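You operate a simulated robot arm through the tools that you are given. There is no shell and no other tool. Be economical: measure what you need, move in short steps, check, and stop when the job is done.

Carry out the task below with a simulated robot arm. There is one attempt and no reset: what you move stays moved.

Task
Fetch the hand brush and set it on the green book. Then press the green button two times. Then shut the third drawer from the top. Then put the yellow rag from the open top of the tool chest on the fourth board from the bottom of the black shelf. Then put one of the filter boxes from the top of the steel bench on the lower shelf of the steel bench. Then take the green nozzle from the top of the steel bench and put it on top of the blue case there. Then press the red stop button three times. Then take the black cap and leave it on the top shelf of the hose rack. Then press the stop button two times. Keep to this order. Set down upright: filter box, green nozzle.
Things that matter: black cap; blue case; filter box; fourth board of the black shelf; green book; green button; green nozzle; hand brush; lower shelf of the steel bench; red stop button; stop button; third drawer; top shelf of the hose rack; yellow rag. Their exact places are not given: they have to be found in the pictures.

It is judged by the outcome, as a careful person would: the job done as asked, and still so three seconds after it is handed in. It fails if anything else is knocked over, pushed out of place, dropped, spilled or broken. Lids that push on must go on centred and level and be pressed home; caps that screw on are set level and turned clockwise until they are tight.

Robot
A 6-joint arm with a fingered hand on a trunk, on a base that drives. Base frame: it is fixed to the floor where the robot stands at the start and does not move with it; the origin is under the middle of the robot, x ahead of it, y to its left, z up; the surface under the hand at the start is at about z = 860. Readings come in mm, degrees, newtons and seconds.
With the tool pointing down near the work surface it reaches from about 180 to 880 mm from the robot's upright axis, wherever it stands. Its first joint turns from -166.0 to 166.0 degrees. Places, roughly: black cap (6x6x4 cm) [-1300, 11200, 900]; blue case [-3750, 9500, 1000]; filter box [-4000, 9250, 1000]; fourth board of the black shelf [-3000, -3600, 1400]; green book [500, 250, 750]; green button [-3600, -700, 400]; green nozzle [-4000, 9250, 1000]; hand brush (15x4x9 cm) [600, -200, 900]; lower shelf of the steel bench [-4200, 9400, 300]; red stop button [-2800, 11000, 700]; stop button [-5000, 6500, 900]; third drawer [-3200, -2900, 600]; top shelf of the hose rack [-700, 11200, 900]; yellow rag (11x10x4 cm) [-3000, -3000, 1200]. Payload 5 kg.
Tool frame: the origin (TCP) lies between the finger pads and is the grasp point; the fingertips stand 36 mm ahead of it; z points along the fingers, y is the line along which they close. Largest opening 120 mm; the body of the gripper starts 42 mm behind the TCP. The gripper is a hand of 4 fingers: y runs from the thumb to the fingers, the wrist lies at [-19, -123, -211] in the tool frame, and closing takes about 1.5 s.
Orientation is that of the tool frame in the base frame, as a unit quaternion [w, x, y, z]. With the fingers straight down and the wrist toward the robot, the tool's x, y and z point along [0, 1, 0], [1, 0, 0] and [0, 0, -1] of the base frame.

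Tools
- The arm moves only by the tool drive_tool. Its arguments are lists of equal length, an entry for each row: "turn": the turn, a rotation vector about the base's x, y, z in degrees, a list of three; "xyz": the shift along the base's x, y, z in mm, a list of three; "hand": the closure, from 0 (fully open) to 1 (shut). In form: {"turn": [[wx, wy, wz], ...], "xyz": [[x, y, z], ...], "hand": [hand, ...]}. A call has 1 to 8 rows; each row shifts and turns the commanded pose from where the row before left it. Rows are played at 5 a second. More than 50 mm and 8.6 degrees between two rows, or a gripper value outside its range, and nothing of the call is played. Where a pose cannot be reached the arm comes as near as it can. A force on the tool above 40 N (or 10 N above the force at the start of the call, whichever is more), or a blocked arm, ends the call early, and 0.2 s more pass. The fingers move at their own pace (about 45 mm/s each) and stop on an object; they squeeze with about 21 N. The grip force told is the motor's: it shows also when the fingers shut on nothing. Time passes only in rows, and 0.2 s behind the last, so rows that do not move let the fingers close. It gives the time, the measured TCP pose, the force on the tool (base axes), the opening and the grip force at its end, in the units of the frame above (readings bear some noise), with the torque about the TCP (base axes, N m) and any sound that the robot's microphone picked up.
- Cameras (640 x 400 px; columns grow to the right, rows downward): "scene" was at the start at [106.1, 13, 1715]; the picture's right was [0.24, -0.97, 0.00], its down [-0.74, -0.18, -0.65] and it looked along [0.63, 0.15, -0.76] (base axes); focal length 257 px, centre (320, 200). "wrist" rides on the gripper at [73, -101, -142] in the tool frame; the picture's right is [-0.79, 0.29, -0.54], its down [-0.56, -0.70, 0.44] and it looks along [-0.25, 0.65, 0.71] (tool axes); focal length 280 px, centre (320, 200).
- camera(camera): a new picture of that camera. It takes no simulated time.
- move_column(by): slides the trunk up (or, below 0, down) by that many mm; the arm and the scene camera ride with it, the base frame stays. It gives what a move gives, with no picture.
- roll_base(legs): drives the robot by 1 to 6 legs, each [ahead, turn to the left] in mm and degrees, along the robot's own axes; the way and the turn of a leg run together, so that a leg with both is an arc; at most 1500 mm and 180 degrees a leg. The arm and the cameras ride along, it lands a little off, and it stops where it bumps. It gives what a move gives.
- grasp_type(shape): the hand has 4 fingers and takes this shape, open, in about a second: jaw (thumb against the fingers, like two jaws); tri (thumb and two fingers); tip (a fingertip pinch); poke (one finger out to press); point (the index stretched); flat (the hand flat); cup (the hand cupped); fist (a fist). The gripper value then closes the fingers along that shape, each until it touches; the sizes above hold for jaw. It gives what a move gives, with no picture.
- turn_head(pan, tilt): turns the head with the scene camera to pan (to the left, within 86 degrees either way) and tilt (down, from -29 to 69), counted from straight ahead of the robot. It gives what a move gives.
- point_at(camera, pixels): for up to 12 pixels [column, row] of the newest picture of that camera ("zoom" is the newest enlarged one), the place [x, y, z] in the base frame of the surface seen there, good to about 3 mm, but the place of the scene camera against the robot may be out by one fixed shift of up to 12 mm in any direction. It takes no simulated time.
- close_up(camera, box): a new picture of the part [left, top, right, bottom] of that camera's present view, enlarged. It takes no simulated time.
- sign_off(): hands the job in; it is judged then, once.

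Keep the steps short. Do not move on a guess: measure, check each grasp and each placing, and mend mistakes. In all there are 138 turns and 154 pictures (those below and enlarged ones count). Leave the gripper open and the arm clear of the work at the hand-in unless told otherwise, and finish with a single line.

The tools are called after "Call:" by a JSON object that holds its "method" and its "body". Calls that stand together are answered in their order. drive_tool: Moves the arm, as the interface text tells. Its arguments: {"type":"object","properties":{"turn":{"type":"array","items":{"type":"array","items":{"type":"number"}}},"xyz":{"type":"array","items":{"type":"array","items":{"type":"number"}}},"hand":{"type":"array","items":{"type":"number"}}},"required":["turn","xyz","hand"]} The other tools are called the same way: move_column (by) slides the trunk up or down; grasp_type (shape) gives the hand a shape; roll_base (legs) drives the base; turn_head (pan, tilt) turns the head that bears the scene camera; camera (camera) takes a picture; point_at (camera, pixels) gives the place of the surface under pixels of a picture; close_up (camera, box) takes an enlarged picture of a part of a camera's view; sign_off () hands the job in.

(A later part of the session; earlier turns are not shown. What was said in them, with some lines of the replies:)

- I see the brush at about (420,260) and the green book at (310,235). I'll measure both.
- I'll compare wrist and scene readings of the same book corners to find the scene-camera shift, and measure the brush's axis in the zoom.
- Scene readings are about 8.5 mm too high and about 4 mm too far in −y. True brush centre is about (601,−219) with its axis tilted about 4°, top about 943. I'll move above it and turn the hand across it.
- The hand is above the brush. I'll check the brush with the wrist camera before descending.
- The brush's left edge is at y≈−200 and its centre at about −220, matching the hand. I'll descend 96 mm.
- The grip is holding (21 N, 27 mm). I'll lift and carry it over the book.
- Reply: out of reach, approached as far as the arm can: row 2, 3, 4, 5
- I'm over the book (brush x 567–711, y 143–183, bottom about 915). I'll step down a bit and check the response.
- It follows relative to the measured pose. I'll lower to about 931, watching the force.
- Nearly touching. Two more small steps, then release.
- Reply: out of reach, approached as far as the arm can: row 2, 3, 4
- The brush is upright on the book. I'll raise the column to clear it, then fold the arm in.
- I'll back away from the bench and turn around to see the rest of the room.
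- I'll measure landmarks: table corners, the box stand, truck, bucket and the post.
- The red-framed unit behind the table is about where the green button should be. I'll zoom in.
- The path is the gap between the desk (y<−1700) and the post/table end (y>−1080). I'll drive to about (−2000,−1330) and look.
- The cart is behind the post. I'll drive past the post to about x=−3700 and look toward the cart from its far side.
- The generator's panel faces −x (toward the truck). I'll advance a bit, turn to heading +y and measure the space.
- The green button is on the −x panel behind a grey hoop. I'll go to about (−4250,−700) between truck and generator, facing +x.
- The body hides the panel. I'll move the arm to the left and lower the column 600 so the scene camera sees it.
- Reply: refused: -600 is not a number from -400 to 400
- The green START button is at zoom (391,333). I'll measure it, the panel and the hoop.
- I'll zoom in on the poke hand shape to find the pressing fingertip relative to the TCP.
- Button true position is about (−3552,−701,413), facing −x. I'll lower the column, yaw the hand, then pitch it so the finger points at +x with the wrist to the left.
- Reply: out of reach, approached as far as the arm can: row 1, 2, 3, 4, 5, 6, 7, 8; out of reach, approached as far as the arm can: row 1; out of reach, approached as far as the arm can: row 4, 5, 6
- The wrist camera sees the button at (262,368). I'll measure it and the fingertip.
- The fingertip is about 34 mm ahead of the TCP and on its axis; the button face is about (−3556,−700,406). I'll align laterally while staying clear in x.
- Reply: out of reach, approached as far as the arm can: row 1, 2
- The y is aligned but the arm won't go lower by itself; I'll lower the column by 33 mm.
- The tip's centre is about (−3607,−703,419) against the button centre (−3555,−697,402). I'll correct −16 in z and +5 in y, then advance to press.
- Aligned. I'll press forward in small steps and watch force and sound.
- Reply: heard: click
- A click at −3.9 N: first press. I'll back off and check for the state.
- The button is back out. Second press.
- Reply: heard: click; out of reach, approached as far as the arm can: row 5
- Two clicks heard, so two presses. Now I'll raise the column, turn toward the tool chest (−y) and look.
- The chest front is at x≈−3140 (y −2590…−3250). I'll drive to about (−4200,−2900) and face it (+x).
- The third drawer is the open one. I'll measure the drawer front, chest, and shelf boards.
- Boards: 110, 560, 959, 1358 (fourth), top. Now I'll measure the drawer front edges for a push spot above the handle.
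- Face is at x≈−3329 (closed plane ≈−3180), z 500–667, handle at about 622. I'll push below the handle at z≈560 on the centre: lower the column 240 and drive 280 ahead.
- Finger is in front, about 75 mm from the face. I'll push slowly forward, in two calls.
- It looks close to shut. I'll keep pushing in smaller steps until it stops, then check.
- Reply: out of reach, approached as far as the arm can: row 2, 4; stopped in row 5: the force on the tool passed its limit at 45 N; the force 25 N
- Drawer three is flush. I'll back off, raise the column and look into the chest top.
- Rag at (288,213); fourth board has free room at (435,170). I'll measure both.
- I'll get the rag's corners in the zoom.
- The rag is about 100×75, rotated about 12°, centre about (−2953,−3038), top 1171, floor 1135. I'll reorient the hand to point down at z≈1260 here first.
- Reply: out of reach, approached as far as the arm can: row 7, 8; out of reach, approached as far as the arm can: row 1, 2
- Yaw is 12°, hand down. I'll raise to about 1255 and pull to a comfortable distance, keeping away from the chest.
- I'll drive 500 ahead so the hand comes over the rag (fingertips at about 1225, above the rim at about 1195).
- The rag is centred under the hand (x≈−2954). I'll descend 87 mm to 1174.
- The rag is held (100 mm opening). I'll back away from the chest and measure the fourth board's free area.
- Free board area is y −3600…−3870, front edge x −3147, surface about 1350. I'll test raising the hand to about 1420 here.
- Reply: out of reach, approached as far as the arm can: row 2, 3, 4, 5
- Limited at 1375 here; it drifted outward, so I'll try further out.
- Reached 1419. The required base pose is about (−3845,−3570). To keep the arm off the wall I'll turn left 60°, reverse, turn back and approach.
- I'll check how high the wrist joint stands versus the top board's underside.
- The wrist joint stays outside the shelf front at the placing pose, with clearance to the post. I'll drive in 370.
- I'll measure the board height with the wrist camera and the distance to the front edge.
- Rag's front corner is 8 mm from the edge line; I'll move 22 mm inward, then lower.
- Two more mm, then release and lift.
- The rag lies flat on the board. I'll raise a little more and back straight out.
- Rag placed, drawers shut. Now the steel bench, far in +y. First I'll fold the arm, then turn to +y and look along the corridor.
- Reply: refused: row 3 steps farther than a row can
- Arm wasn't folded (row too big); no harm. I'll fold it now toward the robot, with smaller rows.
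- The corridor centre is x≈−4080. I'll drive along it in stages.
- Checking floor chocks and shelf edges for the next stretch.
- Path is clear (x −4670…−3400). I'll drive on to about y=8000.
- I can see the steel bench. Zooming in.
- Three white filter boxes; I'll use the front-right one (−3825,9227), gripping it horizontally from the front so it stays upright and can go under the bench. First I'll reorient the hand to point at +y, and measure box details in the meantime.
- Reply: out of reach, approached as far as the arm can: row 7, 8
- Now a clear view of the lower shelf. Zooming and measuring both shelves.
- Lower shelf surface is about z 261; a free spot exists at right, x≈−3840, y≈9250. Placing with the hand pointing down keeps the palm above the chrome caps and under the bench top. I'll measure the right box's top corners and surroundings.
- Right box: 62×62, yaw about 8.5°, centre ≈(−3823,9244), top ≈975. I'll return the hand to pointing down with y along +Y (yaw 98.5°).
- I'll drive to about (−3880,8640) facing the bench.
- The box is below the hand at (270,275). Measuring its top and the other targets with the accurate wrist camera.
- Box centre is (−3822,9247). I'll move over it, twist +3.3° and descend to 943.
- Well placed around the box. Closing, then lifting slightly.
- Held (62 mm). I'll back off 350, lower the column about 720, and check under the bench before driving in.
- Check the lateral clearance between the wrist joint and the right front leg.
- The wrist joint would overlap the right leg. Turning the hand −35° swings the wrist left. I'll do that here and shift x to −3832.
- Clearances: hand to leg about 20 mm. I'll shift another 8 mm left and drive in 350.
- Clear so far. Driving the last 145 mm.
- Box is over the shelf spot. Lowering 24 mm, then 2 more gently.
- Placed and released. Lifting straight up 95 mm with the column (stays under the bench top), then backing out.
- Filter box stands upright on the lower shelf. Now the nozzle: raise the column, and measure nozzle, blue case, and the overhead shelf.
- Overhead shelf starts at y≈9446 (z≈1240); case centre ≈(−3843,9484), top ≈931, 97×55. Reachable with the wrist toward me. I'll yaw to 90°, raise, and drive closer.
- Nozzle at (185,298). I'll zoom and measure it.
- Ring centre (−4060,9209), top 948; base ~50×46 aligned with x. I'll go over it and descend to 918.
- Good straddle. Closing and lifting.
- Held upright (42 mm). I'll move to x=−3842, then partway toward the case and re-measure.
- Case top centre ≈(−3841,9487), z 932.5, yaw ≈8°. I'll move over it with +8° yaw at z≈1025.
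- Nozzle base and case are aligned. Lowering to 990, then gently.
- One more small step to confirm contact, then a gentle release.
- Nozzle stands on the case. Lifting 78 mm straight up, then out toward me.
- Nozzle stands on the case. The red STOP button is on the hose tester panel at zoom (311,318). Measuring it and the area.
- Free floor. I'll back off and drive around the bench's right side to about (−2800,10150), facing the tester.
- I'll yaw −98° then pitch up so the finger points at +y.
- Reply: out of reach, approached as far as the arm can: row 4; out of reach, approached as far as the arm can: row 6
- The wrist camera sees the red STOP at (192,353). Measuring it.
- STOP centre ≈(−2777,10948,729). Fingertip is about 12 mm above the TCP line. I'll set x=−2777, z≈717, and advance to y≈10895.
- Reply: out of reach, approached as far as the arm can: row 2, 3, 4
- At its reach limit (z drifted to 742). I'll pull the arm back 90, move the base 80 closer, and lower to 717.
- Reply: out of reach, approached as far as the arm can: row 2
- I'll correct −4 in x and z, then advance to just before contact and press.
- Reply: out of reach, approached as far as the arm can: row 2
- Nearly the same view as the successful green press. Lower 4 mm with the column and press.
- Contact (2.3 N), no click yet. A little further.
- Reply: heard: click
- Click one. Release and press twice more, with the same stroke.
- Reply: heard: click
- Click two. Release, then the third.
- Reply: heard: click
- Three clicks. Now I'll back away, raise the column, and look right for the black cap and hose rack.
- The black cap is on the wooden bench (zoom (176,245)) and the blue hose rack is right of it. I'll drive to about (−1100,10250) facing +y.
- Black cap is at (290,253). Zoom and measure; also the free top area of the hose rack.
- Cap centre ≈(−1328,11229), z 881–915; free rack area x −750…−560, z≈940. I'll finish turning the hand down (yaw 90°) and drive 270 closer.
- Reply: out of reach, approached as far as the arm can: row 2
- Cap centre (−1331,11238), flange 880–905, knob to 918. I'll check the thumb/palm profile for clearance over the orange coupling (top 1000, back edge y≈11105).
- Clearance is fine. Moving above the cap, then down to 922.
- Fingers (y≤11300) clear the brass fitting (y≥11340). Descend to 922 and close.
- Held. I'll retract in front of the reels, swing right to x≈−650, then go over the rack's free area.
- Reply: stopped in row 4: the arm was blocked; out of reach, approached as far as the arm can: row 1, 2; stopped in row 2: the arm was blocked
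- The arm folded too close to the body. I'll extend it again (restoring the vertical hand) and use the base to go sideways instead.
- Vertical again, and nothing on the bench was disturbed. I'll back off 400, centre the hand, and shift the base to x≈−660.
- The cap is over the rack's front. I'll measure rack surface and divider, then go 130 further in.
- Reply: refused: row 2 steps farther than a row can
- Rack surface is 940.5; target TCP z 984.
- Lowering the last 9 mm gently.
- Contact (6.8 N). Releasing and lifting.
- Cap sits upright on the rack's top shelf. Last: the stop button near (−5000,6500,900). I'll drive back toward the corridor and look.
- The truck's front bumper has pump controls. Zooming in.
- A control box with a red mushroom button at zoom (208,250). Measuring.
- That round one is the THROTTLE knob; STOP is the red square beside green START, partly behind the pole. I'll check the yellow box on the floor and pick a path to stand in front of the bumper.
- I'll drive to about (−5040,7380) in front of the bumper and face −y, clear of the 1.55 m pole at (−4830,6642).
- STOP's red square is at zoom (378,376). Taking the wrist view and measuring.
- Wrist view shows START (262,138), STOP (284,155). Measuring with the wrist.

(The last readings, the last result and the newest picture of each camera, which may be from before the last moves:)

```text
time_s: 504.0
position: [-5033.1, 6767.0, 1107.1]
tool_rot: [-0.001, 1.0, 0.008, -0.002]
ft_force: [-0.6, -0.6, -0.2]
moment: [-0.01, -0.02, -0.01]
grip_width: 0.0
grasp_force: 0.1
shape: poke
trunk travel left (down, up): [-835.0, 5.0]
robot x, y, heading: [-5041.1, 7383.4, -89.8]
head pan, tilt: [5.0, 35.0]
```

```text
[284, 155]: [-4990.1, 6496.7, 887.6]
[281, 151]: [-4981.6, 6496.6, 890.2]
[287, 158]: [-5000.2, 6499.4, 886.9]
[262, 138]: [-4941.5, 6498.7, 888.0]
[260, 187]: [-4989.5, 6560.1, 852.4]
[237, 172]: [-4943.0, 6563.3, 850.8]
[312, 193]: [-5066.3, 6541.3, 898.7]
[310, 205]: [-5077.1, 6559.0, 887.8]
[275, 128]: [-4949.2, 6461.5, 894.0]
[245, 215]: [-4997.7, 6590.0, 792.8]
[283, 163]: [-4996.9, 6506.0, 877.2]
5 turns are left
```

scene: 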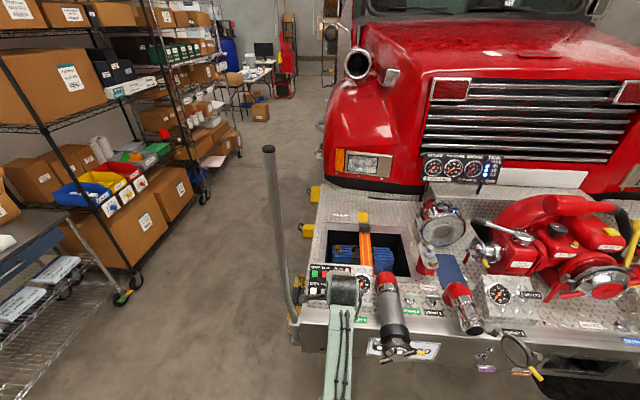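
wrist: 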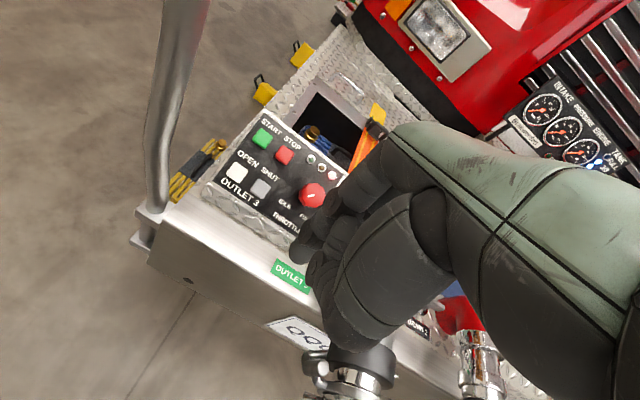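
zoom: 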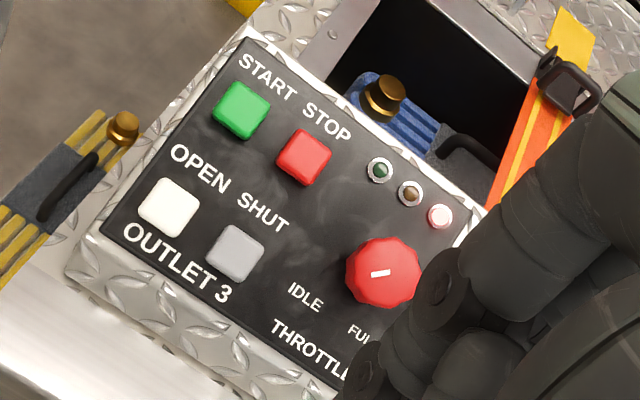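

Only 5 turns remain, so I'll batch. STOP face ≈(−4989,6497,888) on a panel sloped about 30°; I drive in 230, lower, tilt the hand −30° to the panel normal, stop about 30 mm off, and look.

Call:
{"method": "roll_base", "body": {"legs": [[230, 0]]}}

Call:
{"method": "move_column", "body": {"by": -115}}

Call:
{"method": "drive_tool", "body": {"turn": [[-7.5, 0, 0], [-7.5, 0, 0], [-7.5, 0, 0], [-7.5, 0, 0], [0, 0, 0], [0, 0, 0]], "xyz": [[10, -1, -5], [10, -2, -5], [9, -2, -10], [0, 0, -10], [0, 0, -10], [0, 0, 0]], "hand": [0, 0, 0, 0, 0, 0]}}

Call:
{"method": "camera", "body": {"camera": "wrist"}}

Call:
{"method": "close_up", "body": {"camera": "wrist", "box": [220, 200, 380, 300]}}

Call:
{"method": "point_at", "body": {"camera": "wrist", "pixels": [[269, 282], [264, 272], [272, 265], [280, 290], [255, 260], [260, 300], [280, 260], [250, 285], [293, 252], [296, 258], [285, 240], [270, 240]]}}

```text
time_s: 505.9
position: [-5034.2, 6539.4, 1107.3]
tool_rot: [0.0, 1.0, 0.008, -0.002]
ft_force: [0.2, 1.3, -0.7]
moment: [-0.02, 0.01, 0.02]
grip_width: 0.3
grasp_force: 0.0
shape: poke
trunk travel left (down, up): [-835.0, 5.0]
robot x, y, heading: [-5040.7, 7153.3, -89.8]
head pan, tilt: [5.0, 35.0]
```

```text
time_s: 507.3
position: [-5032.4, 6538.8, 992.6]
tool_rot: [0.0, 1.0, 0.008, -0.001]
ft_force: [0.8, -0.3, 1.2]
moment: [-0.02, -0.03, 0.01]
grip_width: 0.0
grasp_force: 0.0
shape: poke
trunk travel left (down, up): [-720.0, 120.0]
robot x, y, heading: [-5044.5, 7155.9, -90.0]
head pan, tilt: [5.0, 35.0]
```

```text
time_s: 508.7
position: [-5004.8, 6532.9, 951.2]
tool_rot: [0.258, 0.966, 0.006, -0.005]
ft_force: [0.6, -0.3, 0.3]
moment: [-0.03, -0.01, -0.02]
grip_width: 0.0
grasp_force: 0.0
shape: poke
trunk travel left (down, up): [-720.0, 120.0]
robot x, y, heading: [-5041.3, 7155.7, -90.0]
head pan, tilt: [5.0, 35.0]
```

```text
26 pictures are left
```

wrist: 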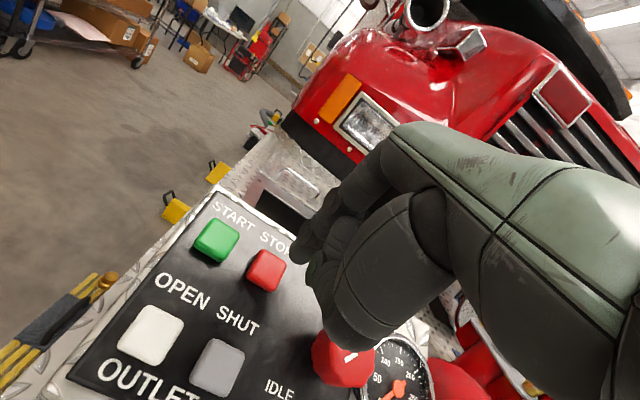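

```text
4.00 times, centred on (300, 250) of wrist
```

zoom: 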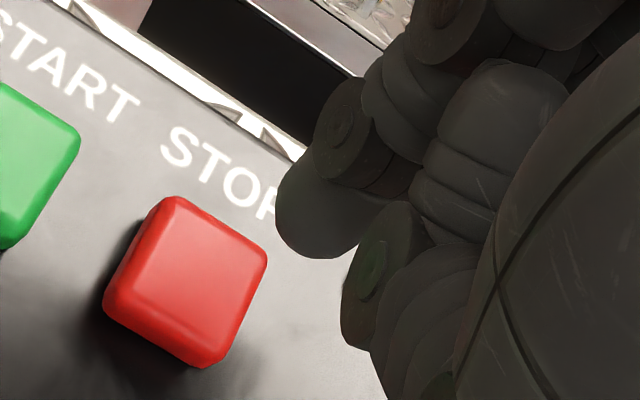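

```text
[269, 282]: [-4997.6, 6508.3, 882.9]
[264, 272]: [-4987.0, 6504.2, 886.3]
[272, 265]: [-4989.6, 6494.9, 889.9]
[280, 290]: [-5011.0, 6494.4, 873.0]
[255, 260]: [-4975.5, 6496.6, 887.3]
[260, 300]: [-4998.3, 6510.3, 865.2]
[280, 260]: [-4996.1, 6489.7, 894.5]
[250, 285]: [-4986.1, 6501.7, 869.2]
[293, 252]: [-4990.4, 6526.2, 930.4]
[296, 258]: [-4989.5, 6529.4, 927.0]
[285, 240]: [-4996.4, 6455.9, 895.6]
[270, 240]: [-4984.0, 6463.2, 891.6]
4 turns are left
```

Correction is small (+2.5, +3.3, −1.9) and the face is about 42 mm ahead along the finger. I'll approach, press with small steps, release, press again, and back off.

Call:
{"method": "drive_tool", "body": {"turn": [[0, 0, 0], [0, 0, 0], [0, 0, 0], [0, 0, 0]], "xyz": [[2.5, 3.3, -1.9], [0, -10, -17.3], [0, -7, -12.1], [0, 0, 0]], "hand": [0, 0, 0, 0]}}

Call:
{"method": "close_up", "body": {"camera": "wrist", "box": [220, 200, 380, 300]}}

Call:
{"method": "drive_tool", "body": {"turn": [[0, 0, 0], [0, 0, 0], [0, 0, 0], [0, 0, 0], [0, 0, 0]], "xyz": [[0, -2, -3.46], [0, -2, -3.46], [0, -1, -1.7], [0, -0.5, -0.9], [0, 0, 0]], "hand": [0, 0, 0, 0, 0]}}

Call:
{"method": "drive_tool", "body": {"turn": [[0, 0, 0], [0, 0, 0], [0, 0, 0]], "xyz": [[0, 4, 7], [0, 3, 5.1], [0, 0, 0]], "hand": [0, 0, 0]}}

Call:
{"method": "drive_tool", "body": {"turn": [[0, 0, 0], [0, 0, 0], [0, 0, 0], [0, 0, 0], [0, 0, 0]], "xyz": [[0, -3, -5.1], [0, -2, -3.5], [0, -1, -1.75], [0, -1, -1.75], [0, 0, 0]], "hand": [0, 0, 0, 0, 0]}}

Call:
{"method": "drive_tool", "body": {"turn": [[0, 0, 0], [0, 0, 0], [0, 0, 0]], "xyz": [[0, 4, 7], [0, 4, 7], [0, 0, 0]], "hand": [0, 0, 0]}}

Call:
{"method": "camera", "body": {"camera": "wrist"}}

```text
time_s: 509.7
position: [-5002.6, 6519.2, 920.4]
tool_rot: [0.259, 0.966, 0.006, -0.005]
ft_force: [0.8, 0.7, 0.0]
moment: [-0.02, -0.03, 0.04]
grip_width: 0.0
grasp_force: 0.0
shape: poke
trunk travel left (down, up): [-720.0, 120.0]
robot x, y, heading: [-5039.4, 7153.8, -89.9]
head pan, tilt: [5.0, 35.0]
```

```text
4.00 times, centred on (300, 250) of wrist
```

zoom: 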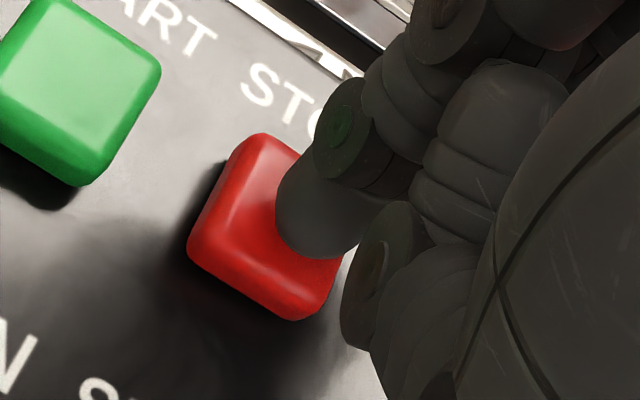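

```text
time_s: 510.9
position: [-5002.8, 6516.0, 912.5]
tool_rot: [0.26, 0.966, 0.007, -0.004]
ft_force: [0.0, 5.6, 9.4]
moment: [-0.09, -0.11, 0.03]
grip_width: 0.0
grasp_force: 0.0
shape: poke
trunk travel left (down, up): [-720.0, 120.0]
robot x, y, heading: [-5042.7, 7158.4, -89.6]
head pan, tilt: [5.0, 35.0]
heard: click
```

```text
time_s: 511.7
position: [-5002.2, 6521.6, 922.6]
tool_rot: [0.258, 0.966, 0.007, -0.005]
ft_force: [0.0, 0.6, -0.2]
moment: [-0.02, 0.01, 0.02]
grip_width: 0.1
grasp_force: 0.1
shape: poke
trunk travel left (down, up): [-720.0, 120.0]
robot x, y, heading: [-5040.6, 7153.8, -89.8]
head pan, tilt: [5.0, 35.0]
```

```text
time_s: 512.9
position: [-5001.3, 6515.8, 911.8]
tool_rot: [0.26, 0.966, 0.007, -0.003]
ft_force: [2.6, 6.4, 8.9]
moment: [-0.04, -0.14, 0.11]
grip_width: 0.0
grasp_force: 0.0
shape: poke
trunk travel left (down, up): [-720.0, 120.0]
robot x, y, heading: [-5041.7, 7152.7, -89.7]
head pan, tilt: [5.0, 35.0]
heard: click
```

```text
time_s: 513.7
position: [-5002.4, 6521.4, 924.5]
tool_rot: [0.258, 0.966, 0.006, -0.004]
ft_force: [-0.2, 0.3, 0.1]
moment: [0.02, -0.03, 0.0]
grip_width: 0.3
grasp_force: 0.1
shape: poke
trunk travel left (down, up): [-720.0, 120.0]
robot x, y, heading: [-5040.8, 7152.8, -89.9]
head pan, tilt: [5.0, 35.0]
```

```text
23 pictures are left
3 turns are left
```

wrist: 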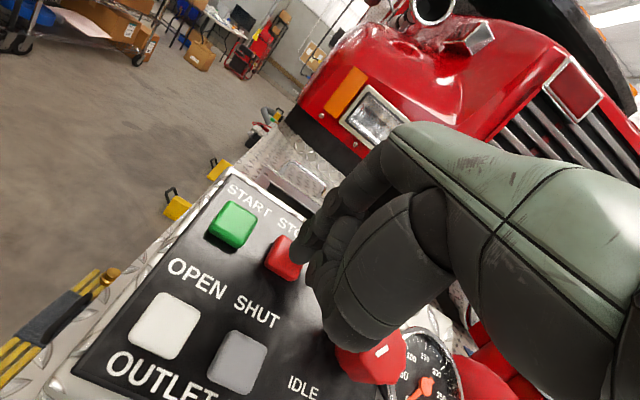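

Two clicks on STOP. I'll lift off along the normal, raise the column, back the base away, and open the hand.

Call:
{"method": "drive_tool", "body": {"turn": [[0, 0, 0], [0, 0, 0], [0, 0, 0], [0, 0, 0]], "xyz": [[0, 10, 17], [0, 15, 26], [0, 15, 26], [0, 0, 0]], "hand": [0, 0, 0, 0]}}

Call:
{"method": "move_column", "body": {"by": 115}}

Call:
{"method": "roll_base", "body": {"legs": [[-350, 0]]}}

Call:
{"method": "grasp_type", "body": {"shape": "jaw"}}

Call:
{"method": "camera", "body": {"camera": "scene"}}

```text
time_s: 514.7
position: [-5003.5, 6560.7, 993.4]
tool_rot: [0.258, 0.966, 0.008, -0.004]
ft_force: [0.0, 0.4, 0.8]
moment: [0.03, 0.04, -0.02]
grip_width: 0.3
grasp_force: 0.1
shape: poke
trunk travel left (down, up): [-720.0, 120.0]
robot x, y, heading: [-5046.0, 7151.4, -89.8]
head pan, tilt: [5.0, 35.0]
```

```text
time_s: 516.2
position: [-5003.4, 6559.1, 1106.8]
tool_rot: [0.258, 0.966, 0.007, -0.003]
ft_force: [0.1, -0.5, 0.8]
moment: [0.01, -0.03, 0.01]
grip_width: 0.0
grasp_force: 0.1
shape: poke
trunk travel left (down, up): [-835.0, 5.0]
robot x, y, heading: [-5044.6, 7154.0, -90.0]
head pan, tilt: [5.0, 35.0]
```

```text
time_s: 518.6
position: [-5005.5, 6911.4, 1108.5]
tool_rot: [0.258, 0.966, 0.005, -0.005]
ft_force: [0.0, -0.2, 0.8]
moment: [0.01, 0.02, 0.02]
grip_width: 0.2
grasp_force: 0.0
shape: poke
trunk travel left (down, up): [-835.0, 5.0]
robot x, y, heading: [-5040.7, 7505.4, -90.0]
head pan, tilt: [5.0, 35.0]
```

```text
time_s: 519.5
position: [-5003.3, 6911.6, 1108.4]
tool_rot: [0.258, 0.966, 0.006, -0.005]
ft_force: [-0.5, -1.1, 0.6]
moment: [-0.03, 0.05, 0.0]
grip_width: 120.0
grasp_force: 0.0
shape: jaw
trunk travel left (down, up): [-835.0, 5.0]
robot x, y, heading: [-5042.5, 7507.0, -90.0]
head pan, tilt: [5.0, 35.0]
```

```text
22 pictures are left
2 turns are left
```

scene: 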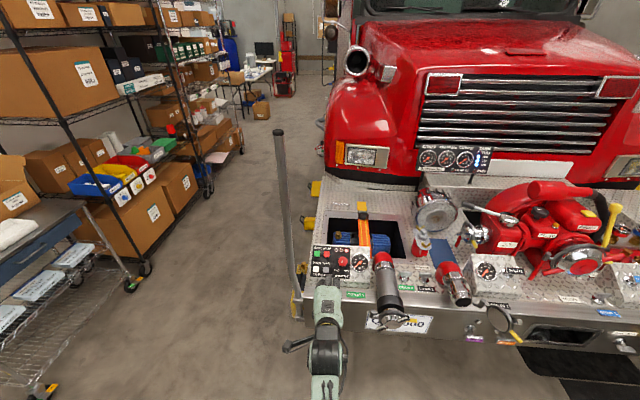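

The arm is clear, the hand is open, and all the steps are done in order. Handing in.

Call:
{"method": "sign_off", "body": {}}

```text
The job is handed in.
```

All nine steps were done in the order given, and the job is handed in; each button press was confirmed by a click and each placed item by camera.
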